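You operate a simulated robot arm through the tools that you are given. There is no shell and no other tool. Be economical: measure what you need, move in short steps, check, and stop when the job is done.

You run a simulated robot arm. Do the job below in one go: nothing can be reset, and whatever is moved stays where it is left.

JOB
Measure spacer one and stand it on the circle for its size.
Fine: use the caliper; draw its jaw back open afterwards.
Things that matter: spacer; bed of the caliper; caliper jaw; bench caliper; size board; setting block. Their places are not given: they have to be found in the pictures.

The check looks at the end state, three seconds after you hand in, the way a careful person would. Anything else that was tipped, shoved, dropped, spilled or broken makes it a failure.

ROBOT AND FRAMES
A 6-joint arm with a two-finger parallel gripper, fixed in place. Base frame: the origin is at the foot of the arm, x ahead of it, y to its left, z up; the work surface is at about z = 850. Lengths are in mm, angles in degrees, forces in N, time in s.
With the tool pointing down near the work surface it reaches from about 260 to 680 mm from the base axis. Its first joint turns from -66.0 to 66.0 degrees. Payload 2.9 kg.
Tool frame: the origin (TCP) lies between the finger pads and is the grasp point; the fingertips stand 30 mm ahead of it; z points along the fingers, y is the line along which they close. The gripper opens to 110 mm. The fingers are 20 mm wide and 10 mm thick; the gripper's body (48 by 112 mm) begins 55 mm behind the TCP.
Orientation is that of the tool frame in the base frame, as a unit quaternion [w, x, y, z]. With the fingers straight down and closing along the base's y, the tool's x points along the base's -x, its y along +y and its z along -z.

CONTROLS
- The arm moves only by the tool drive_tool. Its argument "commands" is a list of rows, each a list of 3 entries, a list of its own where there are three numbers: the shift along the tool's x, y, z in m, then the turn, a rotation vector about the tool's x, y, z in degrees, then the gripper command, from -1 (fully open) to 1 (shut), values between in proportion. In form: [[[tx, ty, tz], [wx, wy, wz], claw], ...]. A call has 1 to 8 rows; each row shifts and turns the commanded pose from where the row before left it, along the tool's axes as they then stand. Rows are played at 5 a second. More than 50 mm and 8.6 degrees between two rows, or a gripper value outside its range, and nothing of the call is played. Where a pose cannot be reached the arm comes as near as it can. A force on the tool above 50 N (or 10 N above the force at the start of the call, whichever is more), or a blocked arm, ends the call early, and 0.2 s more pass. The fingers move at their own pace (about 108 mm/s each) and stop on an object; they squeeze with about 27 N. The grip force told is the motor's: it shows also when the fingers shut on nothing. Time passes only in rows, and 0.2 s behind the last, so rows that do not move let the fingers close. It gives the time, the measured TCP pose, the force on the tool (base axes), the opening and the grip force at its end, in the units of the frame above (readings bear some noise).
- Cameras (640 x 400 px; columns grow to the right, rows downward): "scene" is fixed at [70.7, 427, 1383.9]; the picture's right is [-0.82, -0.57, 0.00], its down [-0.33, 0.48, -0.81] and it looks along [0.46, -0.67, -0.58] (base axes); focal length 365 px, centre (320, 200). "wrist" rides on the gripper at [-36, 0, -57] in the tool frame; the picture's right is [0.00, -1.00, 0.00], its down [0.97, 0.00, -0.24] and it looks along [0.24, 0.00, 0.97] (tool axes); focal length 218 px, centre (320, 200).
- get_image(camera): a new picture of that camera. No time passes.
- locate(camera, pixels): for up to 12 pixels [column, row] of the newest picture of that camera ("zoom" is the newest enlarged one), the place [x, y, z] in the base frame of the surface seen there, good to about 3 mm. No time passes.
- close_up(camera, box): a new picture of the part [left, top, right, bottom] of that camera's present view, enlarged. No time passes.
- finish_job(): hands the job in; it is judged then, once.

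Go step by step. Measure first, check grasps and placings, and put right what went wrong. The budget is 80 turns and 54 pictures, counting those below and the enlarged ones. Unless the task says otherwise, let go and move clear before handing in, and close with one line.

The tools are called after ">>>" as a command line: name --argument value ..., lists and objects as JSON in quotes. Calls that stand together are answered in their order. drive_tool: Moves the arm, as the interface text tells. Its arguments: {"type":"object","properties":{"commands":{"type":"array","items":{"type":"array"}}},"required":["commands"]} The other tools are called the same way: get_image (camera) takes a picture; locate (camera, pixels) gives the place of the surface under pixels of a picture; close_up (camera, box) takes an enlarged picture of a part of a camera's view; finish_job () hands the job in.

At the start:

```text
t: 0.0
ee_pos: [284.4, -221.3, 1067.8]
tool_rot: [0.0, 0.0, 1.0, 0.0]
force: [0.7, -0.2, 1.2]
opening: 110.0
grasp_force: 0.1
```

scene: 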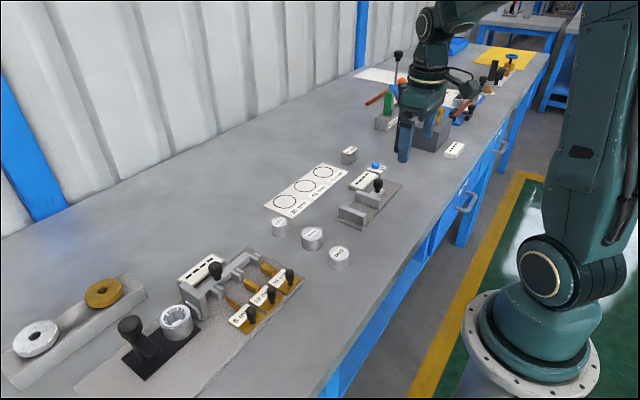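
wrist: 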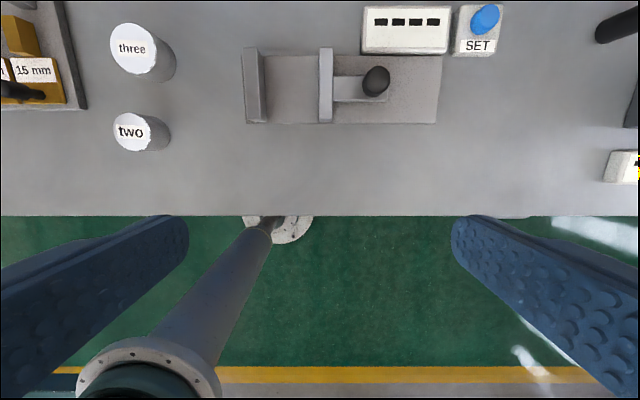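

The scene shows three spacers near (280,227), (312,238), (339,258), the bench caliper near (370,200) and the size board near (307,190). I'll enlarge these.

>>> close_up --camera "scene" --box '[250, 130, 410, 280]'

>>> close_up --camera "scene" --box '[330, 140, 410, 240]'

```text
2.67 times, centred on (330, 205) of scene
```

zoom: 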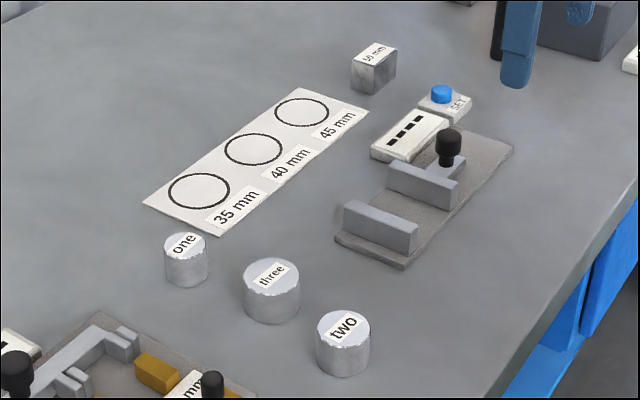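

```text
4.00 times, centred on (370, 190) of scene
```

zoom: 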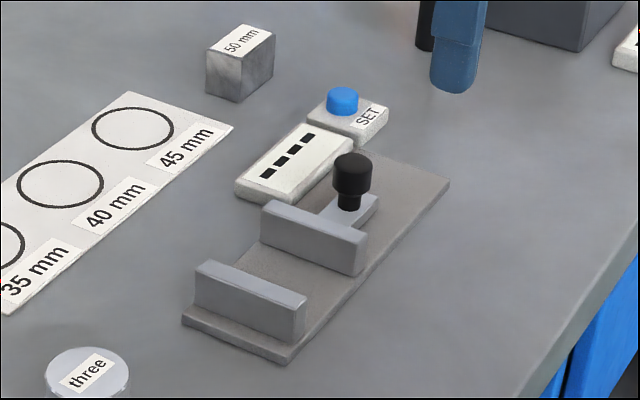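

The display reads "----", so the caliper needs setting with the 50 mm block and the SET button first. I'll locate the parts.

>>> locate --camera "zoom" --pixels '[[240, 38], [228, 75], [342, 97], [352, 160], [280, 220], [355, 245], [212, 268], [300, 300], [240, 235], [290, 165], [440, 185], [290, 355]]'

>>> locate --camera "scene" --pixels '[[280, 220], [312, 232], [339, 252], [285, 201], [304, 186], [323, 172]]'

>>> locate --camera "wrist" --pixels '[[252, 52], [252, 118], [325, 52], [325, 118], [376, 80], [350, 88], [485, 18], [405, 20], [290, 85], [420, 90], [437, 122], [440, 58]]'

```text
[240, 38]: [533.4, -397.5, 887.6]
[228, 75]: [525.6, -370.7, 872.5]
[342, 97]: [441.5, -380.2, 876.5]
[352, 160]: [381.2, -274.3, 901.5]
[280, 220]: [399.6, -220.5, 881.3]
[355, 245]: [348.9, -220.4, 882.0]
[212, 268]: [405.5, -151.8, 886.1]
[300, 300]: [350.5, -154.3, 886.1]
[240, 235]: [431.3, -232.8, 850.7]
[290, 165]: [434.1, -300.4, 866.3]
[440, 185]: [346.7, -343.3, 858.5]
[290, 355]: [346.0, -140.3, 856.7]
```

```text
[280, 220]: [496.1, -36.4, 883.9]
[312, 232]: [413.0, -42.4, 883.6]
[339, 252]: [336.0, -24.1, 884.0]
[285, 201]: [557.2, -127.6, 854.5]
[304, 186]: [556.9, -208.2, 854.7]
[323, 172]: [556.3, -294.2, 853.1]
```

```text
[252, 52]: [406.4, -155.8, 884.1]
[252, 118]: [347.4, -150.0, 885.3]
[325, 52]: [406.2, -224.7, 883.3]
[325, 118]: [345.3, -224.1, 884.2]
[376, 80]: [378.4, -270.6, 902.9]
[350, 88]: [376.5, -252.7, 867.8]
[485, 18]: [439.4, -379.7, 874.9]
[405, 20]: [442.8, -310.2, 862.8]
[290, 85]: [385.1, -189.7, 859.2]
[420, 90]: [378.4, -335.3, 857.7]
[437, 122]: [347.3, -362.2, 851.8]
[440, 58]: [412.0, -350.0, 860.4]
```

Caliper: fixed jaw near y≈-153, sliding jaw near y≈-224, knob at (379,-272), SET at (440,-380), block near (530,-390), spacer one at (496,-36). I'll move over the block for a straight-down look.

>>> drive_tool --commands '[[[-0.03, -0.018, 0], [0, 0, 0], -1], [[-0.03, -0.018, 0], [0, 0, 0], -1], [[-0.03, -0.018, 0], [0, 0, 0], -1], [[-0.03, -0.018, 0], [0, 0, 0], -1], [[-0.03, -0.018, 0], [0, 0, 0], -1], [[-0.03, -0.018, 0], [0, 0, 0], -1], [[-0.03, -0.018, 0], [0, 0, 0], -1], [[0, 0, 0], [0, 0, 0], -1]]'

>>> get_image --camera "wrist"

```text
t: 1.8
ee_pos: [493.5, -345.8, 1066.3]
tool_rot: [0.0, 0.0, 1.0, 0.0]
force: [-0.1, -0.9, -0.4]
opening: 110.3
grasp_force: 0.0
```

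```text
49 pictures are left
```

wrist: 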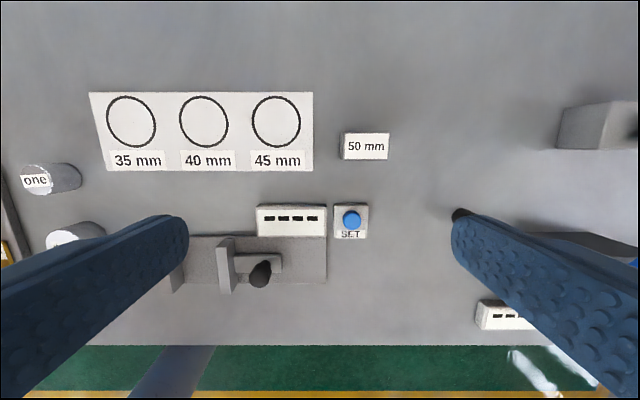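

>>> close_up --camera "wrist" --box '[320, 110, 416, 170]'

>>> locate --camera "wrist" --pixels '[[345, 135], [345, 157], [387, 135], [387, 157], [366, 146], [131, 121], [203, 121], [276, 121], [351, 219], [41, 179], [260, 275]]'

```text
6.67 times, centred on (368, 140) of wrist
```

zoom: 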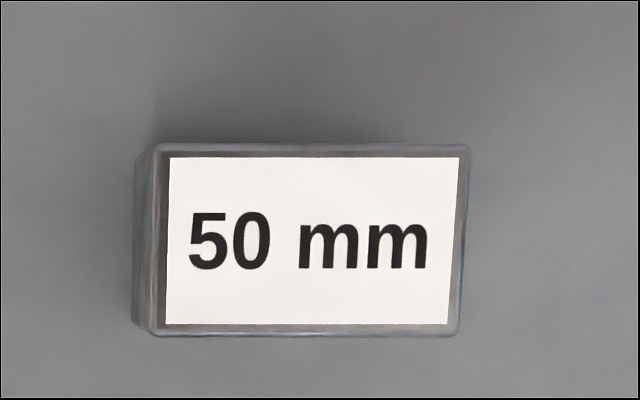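

```text
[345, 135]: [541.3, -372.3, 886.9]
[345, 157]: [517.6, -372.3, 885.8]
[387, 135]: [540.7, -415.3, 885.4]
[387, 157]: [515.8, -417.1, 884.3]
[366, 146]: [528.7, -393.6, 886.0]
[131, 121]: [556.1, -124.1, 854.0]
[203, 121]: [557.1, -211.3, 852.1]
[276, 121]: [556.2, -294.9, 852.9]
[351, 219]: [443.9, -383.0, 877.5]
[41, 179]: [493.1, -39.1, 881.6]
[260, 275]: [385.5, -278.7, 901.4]
```

The block is about 50 mm along y (-369…-418), 30 mm along x, centred near (529,-394), top 886. I'll turn the tool 90° so the fingers grip it across x, leaving the 50 mm faces free.

>>> drive_tool --commands '[[[0, 0, 0], [0, 0, 8.18], -1], [[0, 0, 0], [0, 0, 8.18], -1], [[0, 0, 0], [0, 0, 8.18], -1], [[0, 0, 0], [0, 0, 8.18], -1], [[0, 0, 0], [0, 0, 8.18], -1], [[0, 0, 0], [0, 0, 8.18], -1], [[0, 0, 0], [0, 0, 8.18], -1], [[0, 0, 0], [0, 0, 8.18], -1]]'

>>> drive_tool --commands '[[[0, 0, 0], [0, 0, 8.18], -1], [[0, 0, 0], [0, 0, 8.18], -1], [[0, 0, 0], [0, 0, 8.2], -1], [[-0.025, 0.018, 0], [0, 0, 0], -0.3], [[-0.023, 0.017, 0], [0, 0, 0], -0.3], [[0, 0, 0.03], [0, 0, 0], -0.3], [[0, 0, 0.03], [0, 0, 0], -0.3], [[0, 0, 0], [0, 0, 0], -0.3]]'

>>> get_image --camera "wrist"

```text
t: 3.6
ee_pos: [494.9, -347.1, 1066.8]
tool_rot: [0.001, 0.542, 0.84, -0.001]
force: [1.0, 0.2, -0.6]
opening: 110.3
grasp_force: 0.0
```

```text
t: 5.4
ee_pos: [522.5, -385.9, 1005.1]
tool_rot: [0.0, 0.707, 0.707, 0.001]
force: [-0.6, -0.3, 1.1]
opening: 71.9
grasp_force: 0.1
out of reach, approached as far as the arm can: row 5
```

```text
47 pictures are left
```

wrist: 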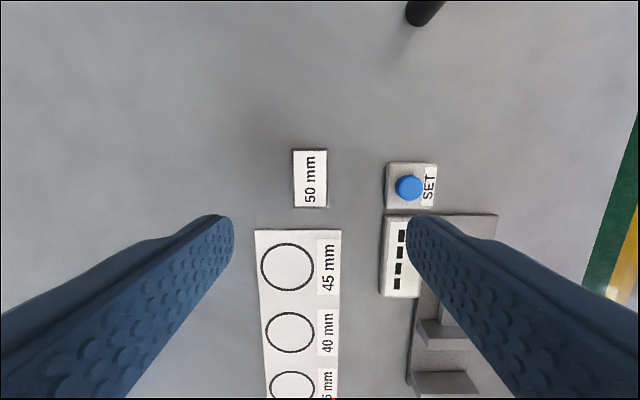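

Short of reach by a few mm at that height; the tool is at (522,-386). I'll descend a bit, where reach is better, and see where it lands.

>>> drive_tool --commands '[[[0, 0, 0.03], [0, 0, 0], -0.3], [[0, 0, 0.03], [0, 0, 0], -0.3], [[0, 0, 0], [0, 0, 0], -0.3]]'

>>> get_image --camera "wrist"

```text
t: 6.2
ee_pos: [522.3, -384.6, 944.4]
tool_rot: [0.0, 0.708, 0.707, 0.0]
force: [0.8, 0.2, 0.0]
opening: 71.4
grasp_force: 0.0
```

```text
46 pictures are left
```

wrist: 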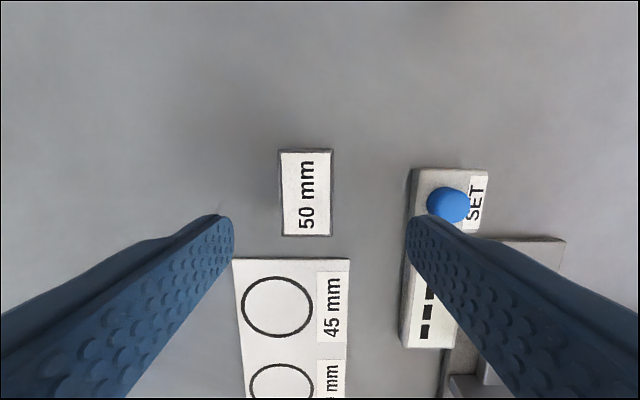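

The block is centred slightly beyond the tool. I'll shift +6 x, -9 y and check before lowering.

>>> drive_tool --commands '[[[-0.009, 0.006, 0], [0, 0, 0], -0.3], [[0, 0, 0.02], [0, 0, 0], -0.3], [[0, 0, 0.02], [0, 0, 0], -0.3], [[0, 0, 0], [0, 0, 0], -0.3]]'

>>> get_image --camera "wrist"

```text
t: 7.2
ee_pos: [528.1, -394.5, 904.1]
tool_rot: [0.0, 0.707, 0.707, 0.0]
force: [-0.3, 0.7, -0.3]
opening: 71.3
grasp_force: 0.0
```

```text
45 pictures are left
```

wrist: 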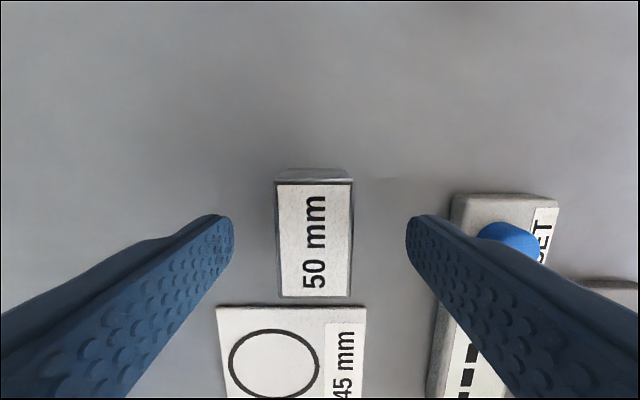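

The block sits about 1.5 mm toward +x of the finger centre. I'll correct, lower to TCP 885 and close.

>>> drive_tool --commands '[[[0, 0.0015, 0.01], [0, 0, 0], -0.3], [[0, 0, 0.009], [0, 0, 0], -0.3], [[0, 0, 0], [0, 0, 0], -0.3], [[0, 0, 0], [0, 0, 0], 0.2], [[0, 0, 0], [0, 0, 0], 1], [[0, 0, 0], [0, 0, 0], 1], [[0, 0, 0], [0, 0, 0], 1]]'

```text
t: 8.8
ee_pos: [529.7, -395.1, 886.0]
tool_rot: [-0.001, 0.707, 0.707, 0.0]
force: [0.3, -0.4, -0.3]
opening: 29.8
grasp_force: 27.1
```

Gripped: opening 29.8, force 27. I'll lift it clear and then measure the jaw gap precisely.

>>> drive_tool --commands '[[[0, 0, -0.02], [0, 0, 0], 1], [[0, 0, -0.03], [0, 0, 0], 1], [[0, 0, -0.03], [0, 0, 0], 1], [[0, 0, 0], [0, 0, 0], 1]]'

>>> close_up --camera "scene" --box '[330, 165, 394, 235]'

```text
t: 9.8
ee_pos: [529.4, -394.1, 965.8]
tool_rot: [0.0, 0.707, 0.707, 0.0]
force: [-0.5, -0.7, -1.9]
opening: 29.9
grasp_force: 26.8
```

```text
5.71 times, centred on (362, 200) of scene
```

zoom: 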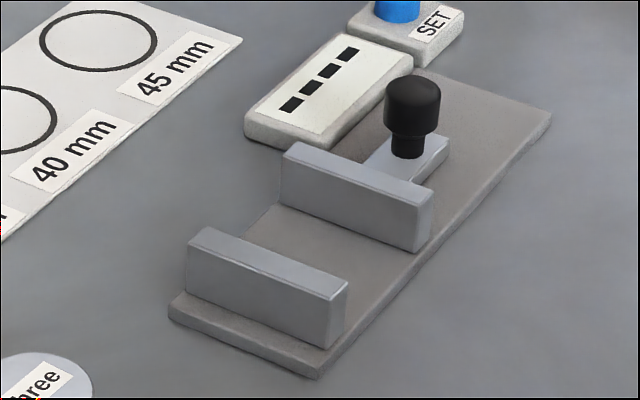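

>>> locate --camera "zoom" --pixels '[[205, 231], [190, 243], [345, 283], [332, 298], [296, 143], [283, 153], [432, 187], [420, 199], [370, 200], [290, 240], [380, 270], [410, 90]]'

```text
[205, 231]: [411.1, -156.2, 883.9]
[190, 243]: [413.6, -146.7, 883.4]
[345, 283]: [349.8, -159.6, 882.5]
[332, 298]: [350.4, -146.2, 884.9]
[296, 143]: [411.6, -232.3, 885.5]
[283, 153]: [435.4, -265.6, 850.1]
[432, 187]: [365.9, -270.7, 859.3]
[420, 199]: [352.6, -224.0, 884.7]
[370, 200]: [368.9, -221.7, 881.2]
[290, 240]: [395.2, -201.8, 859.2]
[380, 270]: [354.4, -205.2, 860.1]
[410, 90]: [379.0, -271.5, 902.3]
```

Fixed jaw inner face ≈ y -159, sliding jaw face ≈ y -220, jaw x 349…412, bed z ≈ 859. I'll carry the block above the gap centre (380,-189.5).

>>> drive_tool --commands '[[[0.0341, -0.0249, 0], [0, 0, 0], 1], [[0.0341, -0.0249, 0], [0, 0, 0], 1], [[0.0341, -0.0249, 0], [0, 0, 0], 1], [[0.0341, -0.0249, 0], [0, 0, 0], 1], [[0.0341, -0.0249, 0], [0, 0, 0], 1], [[0.0341, -0.0249, 0], [0, 0, 0], 1], [[0, 0, 0], [0, 0, 0], 1]]'

>>> get_image --camera "wrist"

>>> close_up --camera "scene" --box '[320, 130, 420, 240]'

```text
t: 11.4
ee_pos: [379.5, -187.3, 966.0]
tool_rot: [0.0, 0.707, 0.707, 0.001]
force: [-0.2, 0.1, -1.7]
opening: 29.9
grasp_force: 27.2
```

```text
43 pictures are left
```

wrist: 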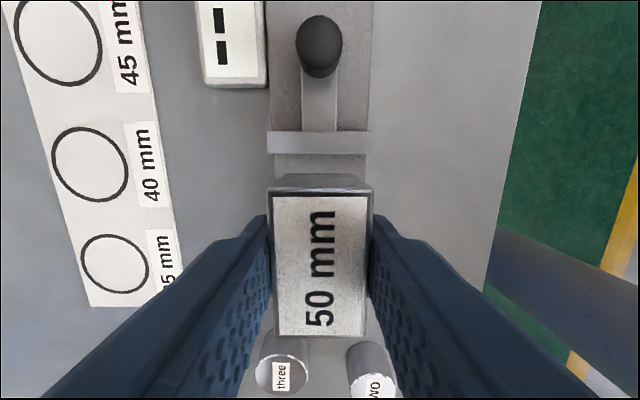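

```text
3.64 times, centred on (370, 185) of scene
```

zoom: 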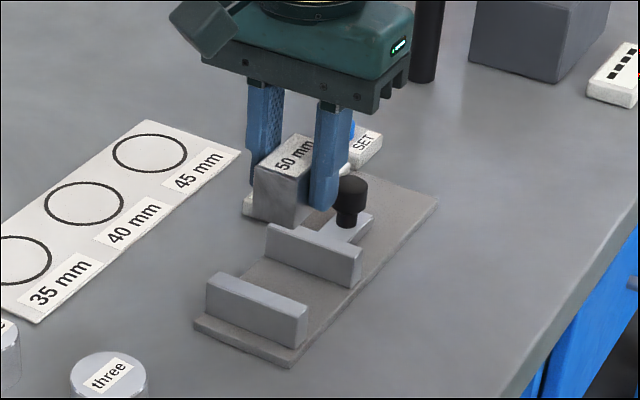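

The block now hangs above the gap; I'll locate its edges and the jaw edges for the y alignment.

>>> locate --camera "wrist" --pixels '[[320, 197], [320, 334], [320, 178], [300, 134], [300, 152], [340, 152], [320, 40], [290, 165], [350, 165]]'

>>> locate --camera "zoom" --pixels '[[215, 272], [304, 302], [340, 248], [285, 237], [258, 167], [298, 177], [275, 290], [300, 310]]'

```text
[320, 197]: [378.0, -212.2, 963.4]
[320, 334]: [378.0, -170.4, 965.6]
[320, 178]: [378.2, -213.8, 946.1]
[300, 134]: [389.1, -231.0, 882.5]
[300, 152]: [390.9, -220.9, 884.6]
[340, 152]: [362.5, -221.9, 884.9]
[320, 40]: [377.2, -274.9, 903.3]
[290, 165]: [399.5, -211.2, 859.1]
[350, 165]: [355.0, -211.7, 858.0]
```

```text
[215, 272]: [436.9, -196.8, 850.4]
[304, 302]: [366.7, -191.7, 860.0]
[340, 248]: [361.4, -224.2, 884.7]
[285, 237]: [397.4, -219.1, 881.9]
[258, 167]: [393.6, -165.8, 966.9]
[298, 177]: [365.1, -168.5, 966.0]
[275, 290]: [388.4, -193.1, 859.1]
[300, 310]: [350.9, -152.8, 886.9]
```

Block spans ≈ -213.5…-163.5, the gap ≈ -220.5…-159.5, so I shift -1.5 mm in y and lower to just above the bed.

>>> drive_tool --commands '[[[-0.0015, 0.001, 0.02], [0, 0, 0], 1], [[0, 0, 0.02], [0, 0, 0], 1], [[0, 0, 0.015], [0, 0, 0], 1], [[0, 0, 0], [0, 0, 0], 1]]'

>>> close_up --camera "scene" --box '[320, 150, 410, 240]'

```text
t: 12.4
ee_pos: [380.0, -191.5, 910.8]
tool_rot: [0.0, 0.708, 0.706, 0.0]
force: [0.2, 0.3, -1.8]
opening: 29.9
grasp_force: 27.1
```

```text
4.44 times, centred on (365, 195) of scene
```

zoom: 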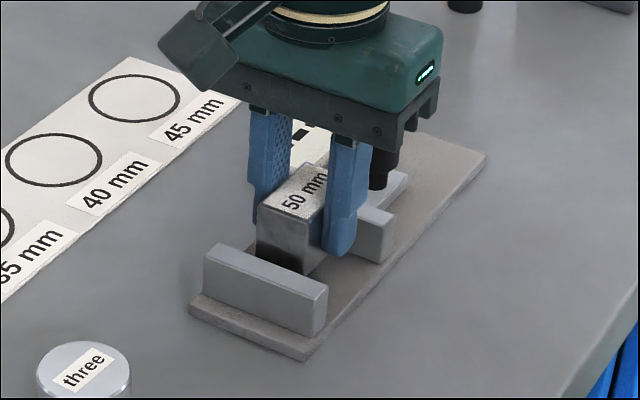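

The block has entered the gap (bottom ≈ 875). I'll check its clearance on both sides.

>>> locate --camera "zoom" --pixels '[[280, 207], [270, 240], [300, 250], [262, 257], [235, 252], [300, 281]]'

>>> get_image --camera "wrist"

```text
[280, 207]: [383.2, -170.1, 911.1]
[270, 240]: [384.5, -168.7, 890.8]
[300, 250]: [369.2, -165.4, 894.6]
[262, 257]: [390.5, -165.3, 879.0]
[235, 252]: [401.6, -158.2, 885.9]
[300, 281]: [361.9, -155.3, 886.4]
```

```text
40 pictures are left
```

wrist: 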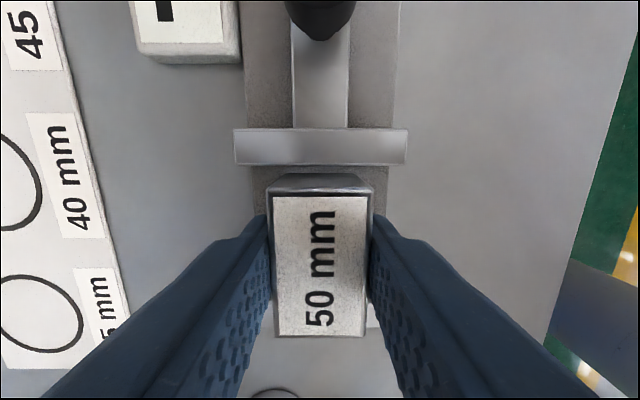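

Clear on both sides. Lowering gently onto the bed, watching the force.

>>> drive_tool --commands '[[[0, 0, 0.008], [0, 0, 0], 1], [[0, 0, 0.004], [0, 0, 0], 1], [[0, 0, 0.002], [0, 0, 0], 1], [[0, 0, 0], [0, 0, 0], 1]]'

```text
t: 13.4
ee_pos: [380.0, -191.6, 896.3]
tool_rot: [0.0, 0.707, 0.707, 0.0]
force: [0.1, -0.9, -2.2]
opening: 30.2
grasp_force: 26.7
```

>>> drive_tool --commands '[[[0, 0, 0.001], [0, 0, 0], 1], [[0, 0, 0], [0, 0, 0], 1]]'

>>> drive_tool --commands '[[[0, 0, 0.001], [0, 0, 0], 1], [[0, 0, 0], [0, 0, 0], 1]]'

```text
t: 14.0
ee_pos: [381.2, -192.4, 896.0]
tool_rot: [-0.001, 0.707, 0.707, 0.0]
force: [-0.2, -0.2, -1.9]
opening: 30.0
grasp_force: 27.1
```

```text
t: 14.6
ee_pos: [379.8, -192.2, 895.1]
tool_rot: [0.0, 0.707, 0.707, 0.0]
force: [-0.7, -0.1, -1.9]
opening: 29.8
grasp_force: 26.6
```

No contact yet (force still -1.9). Continuing down 1 mm at a time.

>>> drive_tool --commands '[[[0, 0, 0.001], [0, 0, 0], 1], [[0, 0, 0], [0, 0, 0], 1]]'

>>> drive_tool --commands '[[[0, 0, 0.0005], [0, 0, 0], 1], [[0, 0, 0], [0, 0, 0], 1]]'

```text
t: 15.2
ee_pos: [381.5, -191.8, 892.9]
tool_rot: [0.0, 0.707, 0.707, -0.001]
force: [-0.1, 1.3, 2.7]
opening: 29.6
grasp_force: 27.2
```

```text
t: 15.8
ee_pos: [380.5, -192.1, 894.2]
tool_rot: [0.001, 0.707, 0.707, 0.0]
force: [0.5, 1.7, 9.2]
opening: 29.9
grasp_force: 26.8
```

Contact: force rose to +9 N. Release and lift clear.

>>> drive_tool --commands '[[[0, 0, 0], [0, 0, 0], 0.3], [[0, 0, 0], [0, 0, 0], 0], [[0, 0, -0.02], [0, 0, 0], 0], [[0, 0, -0.03], [0, 0, 0], 0], [[0, 0, -0.04], [0, 0, 0], 0], [[0, 0, 0], [0, 0, 0], 0]]'

>>> get_image --camera "wrist"

```text
t: 17.2
ee_pos: [379.7, -191.6, 984.8]
tool_rot: [0.0, 0.707, 0.707, 0.0]
force: [0.7, 0.6, 0.4]
opening: 55.1
grasp_force: 0.1
```

```text
39 pictures are left
```

wrist: 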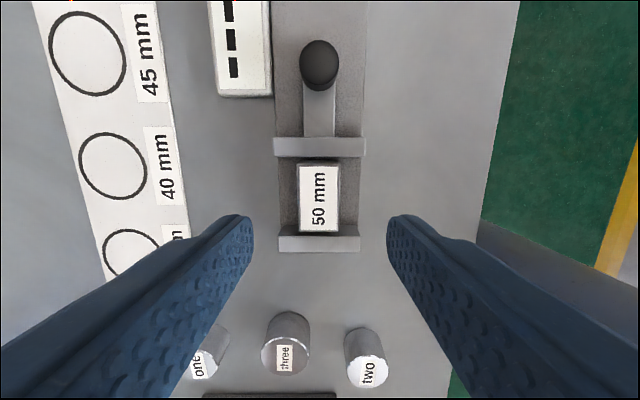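

The block stands squarely on the bed between the jaws. Next I'll shut the fingers and bring them down behind the knob (at y ≈ -300) to push the jaw closed.

>>> drive_tool --commands '[[[-0.036, 0, 0], [0, 0, 0], 1], [[-0.036, 0, 0], [0, 0, 0], 1], [[-0.036, -0.001, 0], [0, 0, 0], 1], [[0, 0, 0.03], [0, 0, 0], 1], [[0, 0, 0], [0, 0, 0], 1]]'

>>> get_image --camera "wrist"

```text
t: 18.4
ee_pos: [379.0, -300.3, 955.8]
tool_rot: [-0.001, 0.707, 0.707, 0.0]
force: [0.2, 0.2, 0.2]
opening: 0.3
grasp_force: 27.0
```

```text
38 pictures are left
```

wrist: 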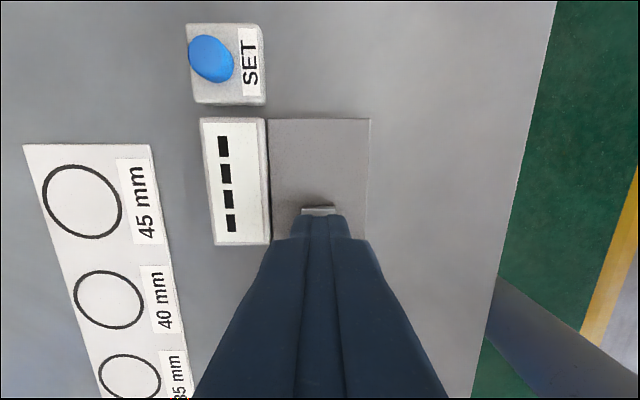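

The stem end shows at (320,210), just ahead of the fingertips. I'll check the knob-finger clearance from the scene camera.

>>> close_up --camera "scene" --box '[330, 150, 410, 230]'

```text
5.00 times, centred on (370, 190) of scene
```

zoom: 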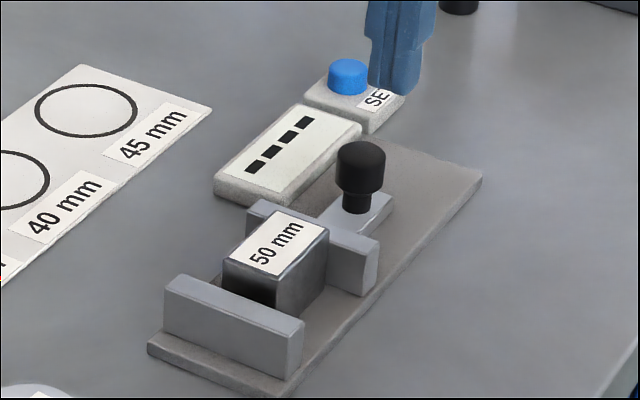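

Clear of the knob. Lowering to TCP 912 (tips 882) behind it, then approaching slowly.

>>> drive_tool --commands '[[[0, 0, 0.02], [0, 0, 0], 1], [[0, 0, 0.023], [0, 0, 0], 1], [[0.004, 0, 0], [0, 0, 0], 1], [[0.004, 0, 0], [0, 0, 0], 1], [[0, 0, 0], [0, 0, 0], 1]]'

>>> close_up --camera "scene" --box '[330, 150, 410, 230]'

```text
t: 19.6
ee_pos: [380.1, -292.9, 910.2]
tool_rot: [0.0, 0.707, 0.707, 0.0]
force: [-1.0, -1.3, -0.4]
opening: 0.0
grasp_force: 27.4
```

```text
5.00 times, centred on (370, 190) of scene
```

zoom: 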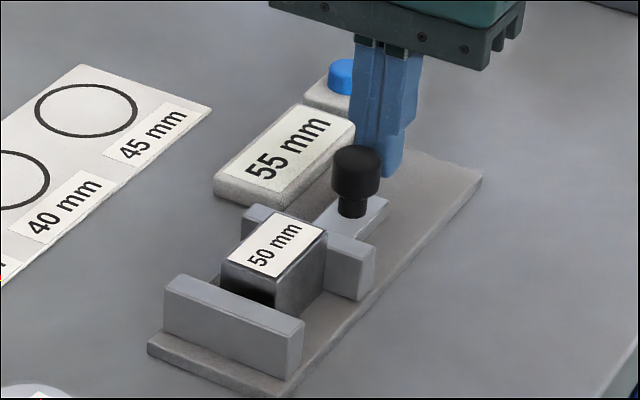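

The jaw is already in touch (display now reads "55 mm", uncalibrated). Pushing on in small steps until the block is clamped.

>>> drive_tool --commands '[[[0.002, 0, 0], [0, 0, 0], 1], [[0.002, 0, 0], [0, 0, 0], 1], [[0, 0, 0], [0, 0, 0], 1]]'

>>> drive_tool --commands '[[[0.002, 0, 0], [0, 0, 0], 1], [[0.001, 0, 0], [0, 0, 0], 1], [[0, 0, 0], [0, 0, 0], 1]]'

>>> close_up --camera "scene" --box '[330, 150, 410, 230]'

```text
t: 20.4
ee_pos: [378.7, -288.4, 910.7]
tool_rot: [-0.001, 0.707, 0.707, 0.0]
force: [-0.5, -2.0, 0.6]
opening: 0.0
grasp_force: 26.9
```

```text
t: 21.2
ee_pos: [380.0, -287.6, 910.6]
tool_rot: [0.001, 0.708, 0.706, -0.001]
force: [2.4, -19.7, -5.8]
opening: 0.0
grasp_force: 27.2
```

```text
5.00 times, centred on (370, 190) of scene
```

zoom: 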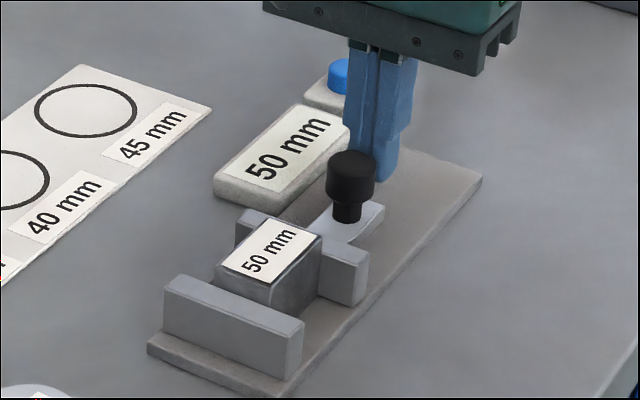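

Force jumped to about 20 N and the display reads "50 mm". I must make sure the block really is pinched between both jaws, so I'll locate the faces.

>>> locate --camera "zoom" --pixels '[[250, 218], [350, 255], [305, 225], [250, 275], [245, 280], [230, 288], [215, 284], [280, 308]]'

>>> close_up --camera "scene" --box '[345, 185, 385, 230]'

```text
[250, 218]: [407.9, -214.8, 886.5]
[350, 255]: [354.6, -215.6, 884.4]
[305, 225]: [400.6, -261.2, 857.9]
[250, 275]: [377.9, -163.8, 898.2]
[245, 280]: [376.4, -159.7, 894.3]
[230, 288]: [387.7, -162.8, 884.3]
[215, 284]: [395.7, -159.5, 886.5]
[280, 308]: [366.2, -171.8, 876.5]
```

```text
8.89 times, centred on (365, 208) of scene
```

zoom: 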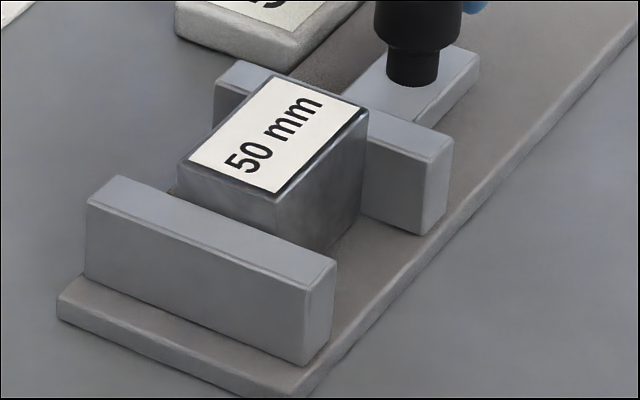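

The block is pinched between both jaws (jaw face moved to ≈ -210, block against the fixed jaw). I'll back off the knob, lift and look at the display again.

>>> drive_tool --commands '[[[-0.005, 0, 0], [0, 0, 0], 1], [[-0.01, 0, 0], [0, 0, 0], 1], [[0, 0, -0.03], [0, 0, 0], 1], [[0, 0, -0.03], [0, 0, 0], 1], [[0, 0, 0], [0, 0, 0], 1]]'

>>> close_up --camera "scene" --box '[330, 150, 410, 230]'

>>> get_image --camera "wrist"

```text
t: 22.4
ee_pos: [379.9, -298.5, 972.0]
tool_rot: [0.0, 0.707, 0.707, 0.0]
force: [0.2, 0.6, 0.2]
opening: 0.0
grasp_force: 26.9
```

```text
5.00 times, centred on (370, 190) of scene
```

zoom: 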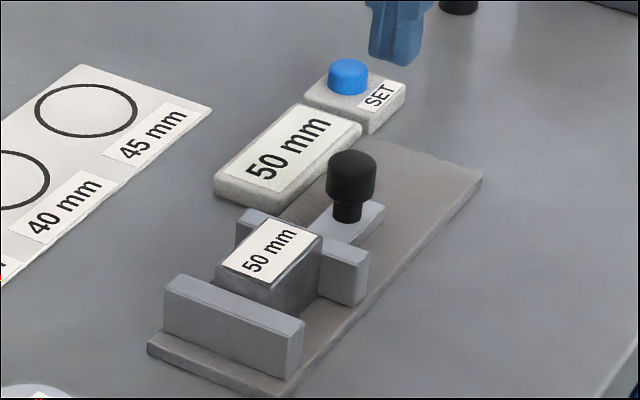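

```text
32 pictures are left
```

wrist: 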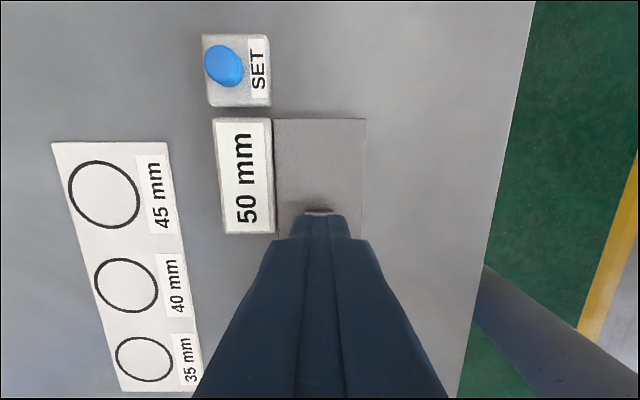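

The reading holds at "50 mm" with the block pinched. I'll press SET (at about (441,-381), top 877) so the setting is certain.

>>> drive_tool --commands '[[[-0.041, 0.031, 0], [0, 0, 0], 1], [[-0.042, 0.03, 0], [0, 0, 0], 1], [[0, 0, 0.03], [0, 0, 0], 1], [[0, 0, 0.025], [0, 0, 0], 1], [[0, 0, 0], [0, 0, 0], 1]]'

>>> close_up --camera "scene" --box '[340, 130, 420, 210]'

```text
refused: row 1 steps farther than a row can; nothing moved
```

```text
5.00 times, centred on (380, 170) of scene
```

zoom: 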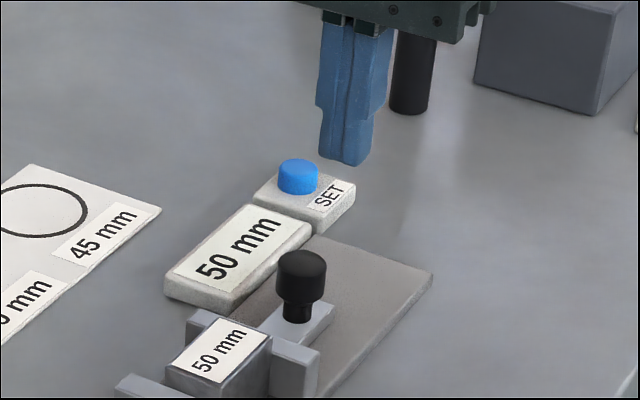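

The step was too long and nothing moved; splitting it into three.

>>> drive_tool --commands '[[[-0.028, 0.021, 0], [0, 0, 0], 1], [[-0.028, 0.02, 0], [0, 0, 0], 1], [[-0.027, 0.02, 0], [0, 0, 0], 1], [[0, 0, 0.03], [0, 0, 0], 1], [[0, 0, 0.025], [0, 0, 0], 1], [[0, 0, 0], [0, 0, 0], 1]]'

>>> close_up --camera "scene" --box '[340, 130, 420, 210]'

```text
t: 23.8
ee_pos: [439.8, -382.2, 916.2]
tool_rot: [-0.001, 0.707, 0.707, 0.0]
force: [0.6, 0.7, 0.7]
opening: 0.0
grasp_force: 27.7
```

```text
5.00 times, centred on (380, 170) of scene
```

zoom: 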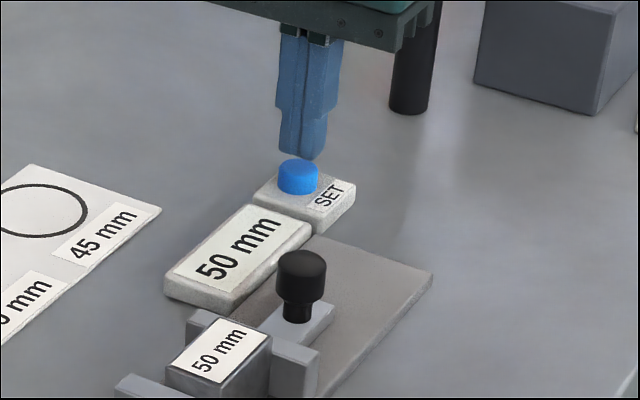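

The fingertips stand right over the blue button, ~9 mm up. Pressing in small steps.

>>> drive_tool --commands '[[[0, 0, 0.006], [0, 0, 0], 1], [[0, 0, 0.002], [0, 0, 0], 1], [[0, 0, 0.002], [0, 0, 0], 1], [[0, 0, 0], [0, 0, 0], 1]]'

>>> close_up --camera "scene" --box '[340, 130, 420, 210]'

```text
t: 24.8
ee_pos: [439.6, -381.6, 905.8]
tool_rot: [0.0, 0.707, 0.707, 0.0]
force: [0.1, -0.5, 0.8]
opening: 0.0
grasp_force: 27.1
```

```text
5.00 times, centred on (380, 170) of scene
```

zoom: 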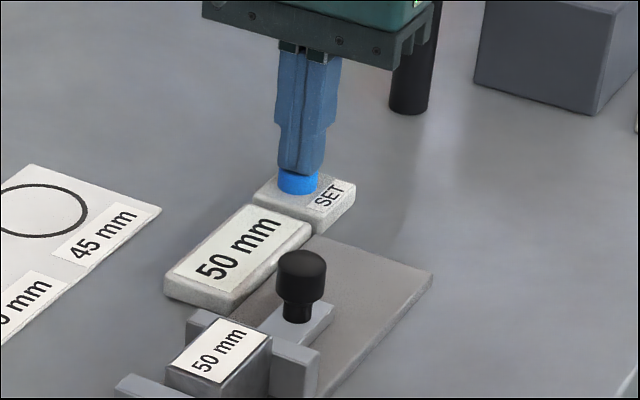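

>>> drive_tool --commands '[[[0, 0, 0.0015], [0, 0, 0], 1], [[0, 0, 0.0015], [0, 0, 0], 1], [[0, 0, 0], [0, 0, 0], 1]]'

>>> drive_tool --commands '[[[0, 0, 0.001], [0, 0, 0], 1], [[0, 0, 0], [0, 0, 0], 1]]'

>>> close_up --camera "scene" --box '[340, 130, 420, 210]'

```text
t: 25.6
ee_pos: [439.4, -382.3, 902.4]
tool_rot: [0.0, 0.707, 0.707, 0.0]
force: [-0.7, 1.2, 2.1]
opening: 0.0
grasp_force: 26.9
```

```text
t: 26.2
ee_pos: [440.6, -382.7, 902.6]
tool_rot: [0.0, 0.708, 0.707, 0.0]
force: [-0.9, 1.5, 2.3]
opening: 0.0
grasp_force: 27.1
```

```text
5.00 times, centred on (380, 170) of scene
```

zoom: 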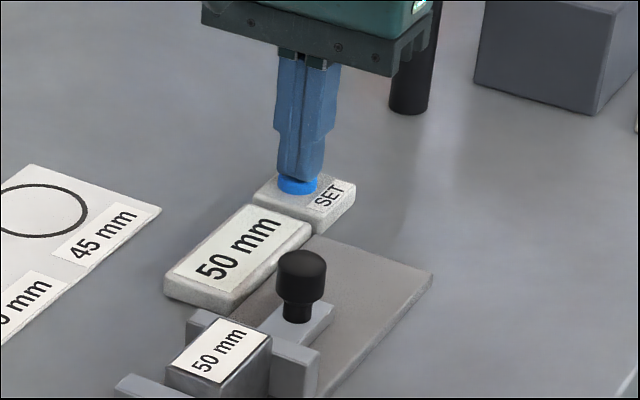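

The button is going down against a ~2 N spring. Two more millimetres to bottom out, then up.

>>> drive_tool --commands '[[[0, 0, 0.001], [0, 0, 0], 1], [[0, 0, 0.001], [0, 0, 0], 1], [[0, 0, 0], [0, 0, 0], 1]]'

>>> drive_tool --commands '[[[0, 0, -0.01], [0, 0, 0], 1], [[0, 0, -0.03], [0, 0, 0], 1], [[0, 0, -0.03], [0, 0, 0], 1], [[0, 0, 0], [0, 0, 0], 1]]'

>>> close_up --camera "scene" --box '[340, 130, 420, 210]'

```text
t: 27.0
ee_pos: [441.0, -382.3, 900.5]
tool_rot: [0.0, 0.707, 0.707, 0.0]
force: [-1.5, 2.7, 5.7]
opening: 0.0
grasp_force: 27.1
```

```text
t: 28.0
ee_pos: [441.1, -383.1, 970.8]
tool_rot: [0.0, 0.707, 0.707, 0.0]
force: [-0.1, 0.3, 0.2]
opening: 0.1
grasp_force: 26.9
```

```text
5.00 times, centred on (380, 170) of scene
```

zoom: 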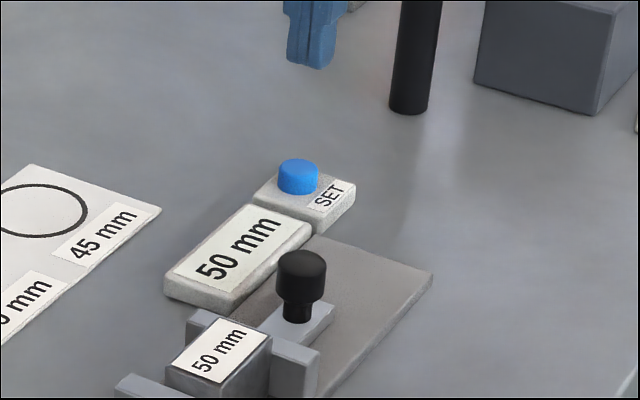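

Set and still "50 mm". Now to draw the jaw back; I'll locate the knob and the jaw's back face.

>>> locate --camera "zoom" --pixels '[[301, 258], [301, 275], [312, 352], [317, 352], [280, 338], [205, 312], [330, 308], [308, 318]]'

>>> get_image --camera "wrist"

```text
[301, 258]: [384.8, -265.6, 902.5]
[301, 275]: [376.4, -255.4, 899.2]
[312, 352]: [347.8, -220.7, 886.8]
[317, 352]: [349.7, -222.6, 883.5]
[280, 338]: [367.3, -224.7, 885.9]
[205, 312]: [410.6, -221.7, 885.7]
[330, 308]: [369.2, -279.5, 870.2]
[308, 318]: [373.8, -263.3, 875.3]
```

```text
26 pictures are left
```

wrist: 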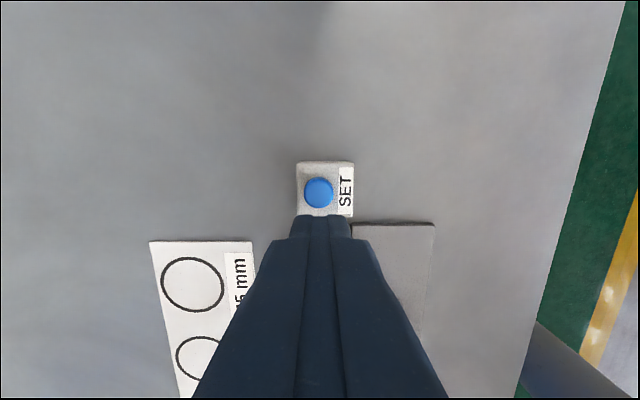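

Knob centre ≈ y -263 (front ≈ -254), jaw back ≈ -223, so I can drop the shut fingers at y ≈ -238.5 between them. Moving above and checking.

>>> drive_tool --commands '[[[0.0361, -0.0155, 0], [0, 0, 0], 1], [[0.0361, -0.0155, 0], [0, 0, 0], 1], [[0.0361, -0.0155, 0], [0, 0, 0], 1], [[0.0361, -0.0155, 0], [0, 0, 0], 1], [[0, 0, 0.02], [0, 0, 0], 1], [[0, 0, 0], [0, 0, 0], 1]]'

>>> close_up --camera "scene" --box '[330, 150, 410, 230]'

>>> get_image --camera "wrist"

```text
t: 29.4
ee_pos: [377.9, -238.2, 948.7]
tool_rot: [0.0, 0.707, 0.707, 0.0]
force: [-0.8, -0.8, 0.0]
opening: 0.0
grasp_force: 27.5
```

```text
5.00 times, centred on (370, 190) of scene
```

zoom: 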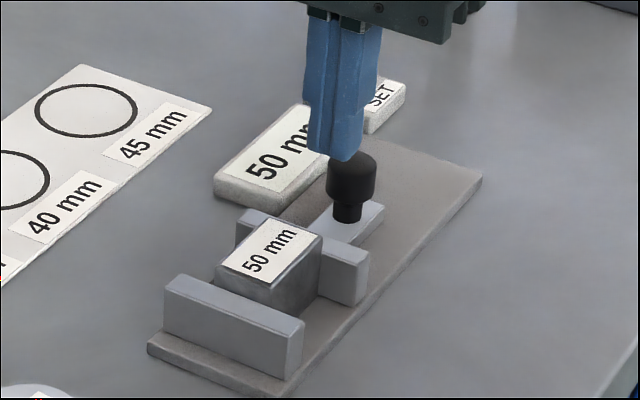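

```text
24 pictures are left
```

wrist: 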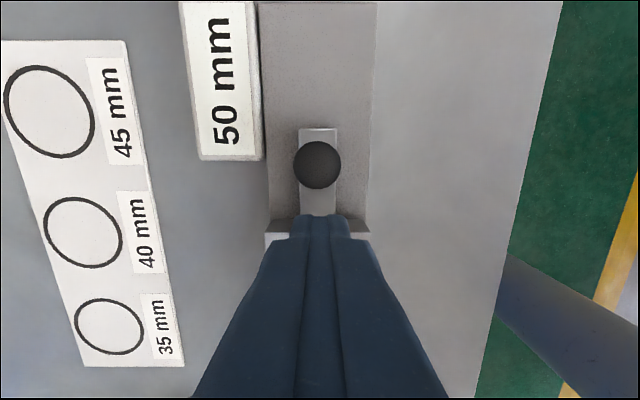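

The fingertips are between jaw (row ~235) and knob (row ~188). Confirm the exact spacing.

>>> locate --camera "wrist" --pixels '[[318, 165], [318, 184], [318, 205], [276, 236], [361, 236], [318, 148]]'

```text
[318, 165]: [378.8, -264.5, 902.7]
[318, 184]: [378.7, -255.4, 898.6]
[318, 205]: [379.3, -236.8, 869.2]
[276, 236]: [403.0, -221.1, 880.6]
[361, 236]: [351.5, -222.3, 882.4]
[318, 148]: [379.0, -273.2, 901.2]
```

Free space from -222 to -254.5, and fingers (20 wide) centred at -238. Lowering to tips ≈ 883 and then pushing the knob back about 13 mm in small steps.

>>> drive_tool --commands '[[[0, 0, 0.02], [0, 0, 0], 1], [[0, 0, 0.016], [0, 0, 0], 1], [[-0.004, 0, 0], [0, 0, 0], 1], [[-0.004, 0, 0], [0, 0, 0], 1], [[-0.004, 0, 0], [0, 0, 0], 1], [[0, 0, 0], [0, 0, 0], 1]]'

>>> drive_tool --commands '[[[-0.002, 0, 0], [0, 0, 0], 1], [[-0.002, 0, 0], [0, 0, 0], 1], [[0, 0, 0], [0, 0, 0], 1]]'

>>> close_up --camera "scene" --box '[330, 150, 410, 230]'

```text
t: 30.8
ee_pos: [378.9, -250.0, 914.4]
tool_rot: [0.0, 0.707, 0.707, 0.0]
force: [0.1, 0.2, -0.5]
opening: 0.0
grasp_force: 27.8
```

```text
t: 31.6
ee_pos: [378.9, -252.8, 915.1]
tool_rot: [-0.002, 0.706, 0.708, 0.0]
force: [0.1, 11.2, 3.1]
opening: 0.2
grasp_force: 27.5
```

```text
5.00 times, centred on (370, 190) of scene
```

zoom: 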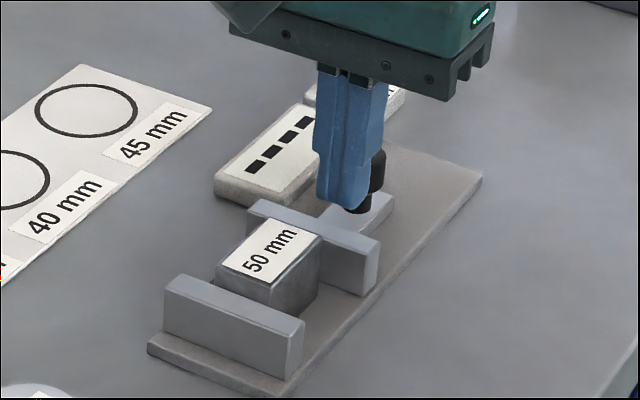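

The knob hit its open stop (11 N, display blank again). Back off, lift, and go above the block.

>>> drive_tool --commands '[[[0.006, 0, 0], [0, 0, 0], 1], [[0, 0, -0.03], [0, 0, 0], 1], [[0, 0, -0.03], [0, 0, 0], 1], [[0.031, 0, 0], [0, 0, 0], 0], [[0.031, 0.001, 0], [0, 0, 0], 0], [[0, 0, 0], [0, 0, 0], 0]]'

>>> get_image --camera "wrist"

```text
t: 33.0
ee_pos: [377.9, -186.9, 975.5]
tool_rot: [0.0, 0.707, 0.707, 0.0]
force: [0.7, 0.2, 0.1]
opening: 54.9
grasp_force: 0.1
```

```text
22 pictures are left
```

wrist: 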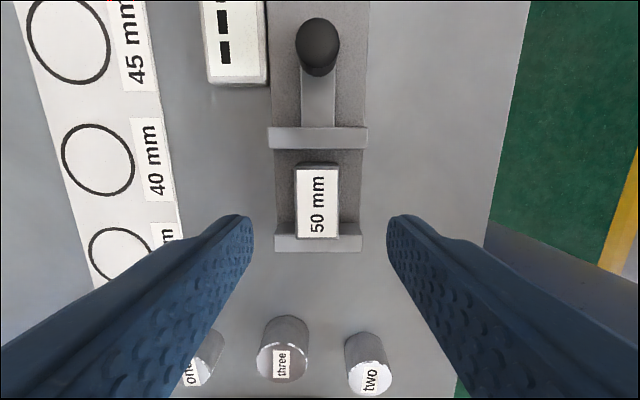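

Jaw fully open, block pinch-free against the fixed jaw. I'll shift (+1.5 x, +2 y), lower to TCP 895 and grip.

>>> drive_tool --commands '[[[0.002, 0.0015, 0.03], [0, 0, 0], 0], [[0, 0, 0.03], [0, 0, 0], 0], [[0, 0, 0.012], [0, 0, 0], 0], [[0, 0, 0.008], [0, 0, 0], 0], [[0, 0, 0], [0, 0, 0], 1], [[0, 0, 0], [0, 0, 0], 1], [[0, 0, 0], [0, 0, 0], 1]]'

```text
t: 34.6
ee_pos: [380.0, -184.8, 895.5]
tool_rot: [0.0, 0.707, 0.707, -0.001]
force: [0.0, -0.4, -0.7]
opening: 29.8
grasp_force: 27.1
```

Gripped (29.8). Lift, and carry the block back to where it stood (529,-394).

>>> drive_tool --commands '[[[-0.002, 0, -0.005], [0, 0, 0], 1], [[0, 0, -0.03], [0, 0, 0], 1], [[0, 0, -0.035], [0, 0, 0], 1], [[0, 0, 0], [0, 0, 0], 1]]'

>>> drive_tool --commands '[[[-0.0347, 0.0248, 0], [0, 0, 0], 1], [[-0.0347, 0.0248, 0], [0, 0, 0], 1], [[-0.0347, 0.0248, 0], [0, 0, 0], 1], [[-0.0347, 0.0248, 0], [0, 0, 0], 1], [[-0.0347, 0.0248, 0], [0, 0, 0], 1], [[-0.0347, 0.0248, 0], [0, 0, 0], 1], [[0, 0, 0.03], [0, 0, 0], 1], [[0, 0, 0], [0, 0, 0], 1]]'

>>> get_image --camera "wrist"

```text
t: 35.6
ee_pos: [380.3, -185.1, 964.3]
tool_rot: [0.0, 0.707, 0.707, 0.001]
force: [0.6, -0.4, -2.8]
opening: 29.8
grasp_force: 27.3
```

```text
t: 37.4
ee_pos: [530.2, -392.9, 933.1]
tool_rot: [0.0, 0.707, 0.707, -0.001]
force: [0.2, -0.2, -2.7]
opening: 29.6
grasp_force: 26.6
```

```text
21 pictures are left
```

wrist: 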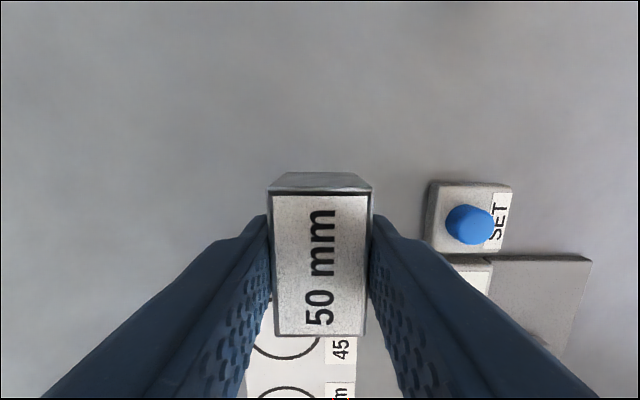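

Over its old spot. Lowering, with gentle last steps.

>>> drive_tool --commands '[[[0, 0, 0.03], [0, 0, 0], 1], [[0, 0, 0.013], [0, 0, 0], 1], [[0, 0, 0.002], [0, 0, 0], 1], [[0, 0, 0], [0, 0, 0], 1]]'

>>> drive_tool --commands '[[[0, 0, 0.001], [0, 0, 0], 1], [[0, 0, 0.0005], [0, 0, 0], 1], [[0, 0, 0], [0, 0, 0], 1]]'

```text
t: 38.4
ee_pos: [529.3, -394.3, 888.7]
tool_rot: [0.0, 0.707, 0.707, 0.001]
force: [-0.4, -0.4, -2.8]
opening: 29.8
grasp_force: 27.2
```

```text
t: 39.2
ee_pos: [530.5, -394.0, 886.8]
tool_rot: [-0.001, 0.708, 0.707, 0.0]
force: [-0.5, 0.2, -3.5]
opening: 29.6
grasp_force: 26.8
```

>>> drive_tool --commands '[[[0, 0, 0.001], [0, 0, 0], 1], [[0, 0, 0], [0, 0, 0], 1]]'

>>> drive_tool --commands '[[[0, 0, 0.0007], [0, 0, 0], 1], [[0, 0, 0], [0, 0, 0], 1]]'

```text
t: 39.8
ee_pos: [529.4, -394.0, 887.3]
tool_rot: [0.0, 0.708, 0.707, 0.0]
force: [-0.5, 1.1, 0.3]
opening: 29.7
grasp_force: 27.0
```

```text
t: 40.4
ee_pos: [530.5, -393.6, 886.7]
tool_rot: [0.0, 0.707, 0.707, -0.001]
force: [-2.8, 1.9, 5.3]
opening: 29.8
grasp_force: 26.5
```

Touchdown (5 N). Release, lift, and travel to spacer one at about (495,-38).

>>> drive_tool --commands '[[[0, 0, 0], [0, 0, 0], 0.3], [[0, 0, 0], [0, 0, 0], 0], [[0, 0, -0.02], [0, 0, 0], 0], [[0, 0, -0.03], [0, 0, 0], 0], [[0, 0, -0.04], [0, 0, 0], 0], [[0, 0, 0], [0, 0, 0], 0]]'

>>> drive_tool --commands '[[[0.044, -0.005, 0], [0, 0, 0], -0.2], [[0.044, -0.005, 0], [0, 0, 0], -0.2], [[0.044, -0.005, 0], [0, 0, 0], -0.2], [[0.044, -0.005, 0], [0, 0, 0], -0.2], [[0.044, -0.005, 0], [0, 0, 0], -0.2], [[0.044, -0.005, 0], [0, 0, 0], -0.2], [[0.044, -0.005, 0], [0, 0, 0], -0.2], [[0.044, 0, 0], [0, 0, 0], -0.2]]'

>>> get_image --camera "wrist"

>>> get_image --camera "scene"

```text
t: 41.8
ee_pos: [530.3, -395.0, 974.9]
tool_rot: [0.0, 0.707, 0.707, 0.0]
force: [-0.2, 0.4, -0.7]
opening: 55.0
grasp_force: 0.0
```

```text
t: 43.6
ee_pos: [495.3, -42.8, 975.8]
tool_rot: [0.0, 0.707, 0.707, 0.0]
force: [0.4, -0.8, -1.0]
opening: 65.9
grasp_force: 0.1
```

```text
20 pictures are left
```

wrist: 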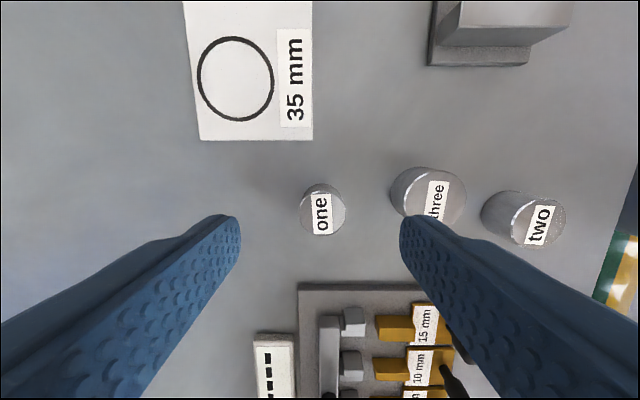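

```text
19 pictures are left
```

scene: 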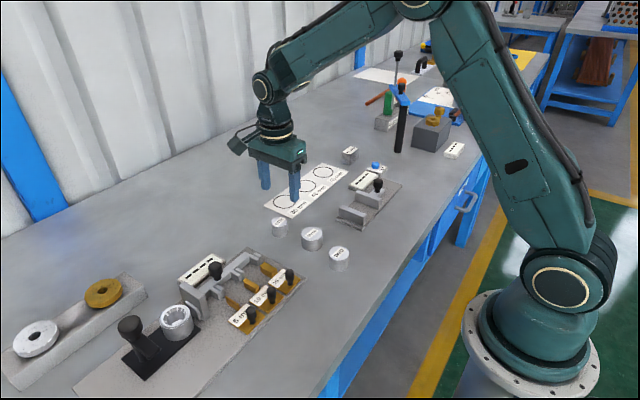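

Spacer one is at (323,210) in the wrist view. I'll measure its centre and rim.

>>> locate --camera "wrist" --pixels '[[323, 213], [323, 193], [323, 233], [302, 213], [344, 213], [412, 195]]'

>>> close_up --camera "wrist" --box '[280, 170, 376, 250]'

```text
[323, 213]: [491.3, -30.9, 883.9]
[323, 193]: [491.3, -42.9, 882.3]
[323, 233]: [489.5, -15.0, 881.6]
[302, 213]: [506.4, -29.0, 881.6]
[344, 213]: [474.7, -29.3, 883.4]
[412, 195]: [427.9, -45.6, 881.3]
```

```text
5.00 times, centred on (328, 210) of wrist
```

zoom: 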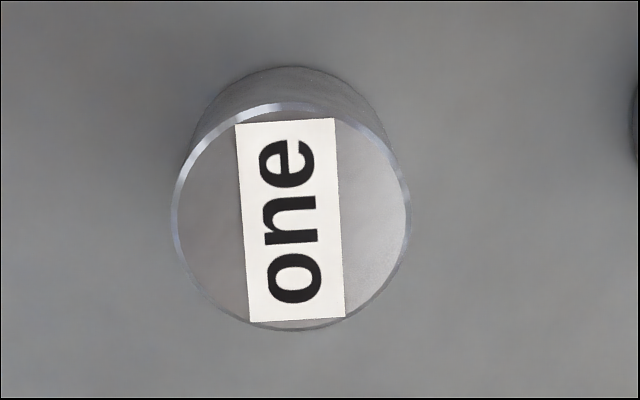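

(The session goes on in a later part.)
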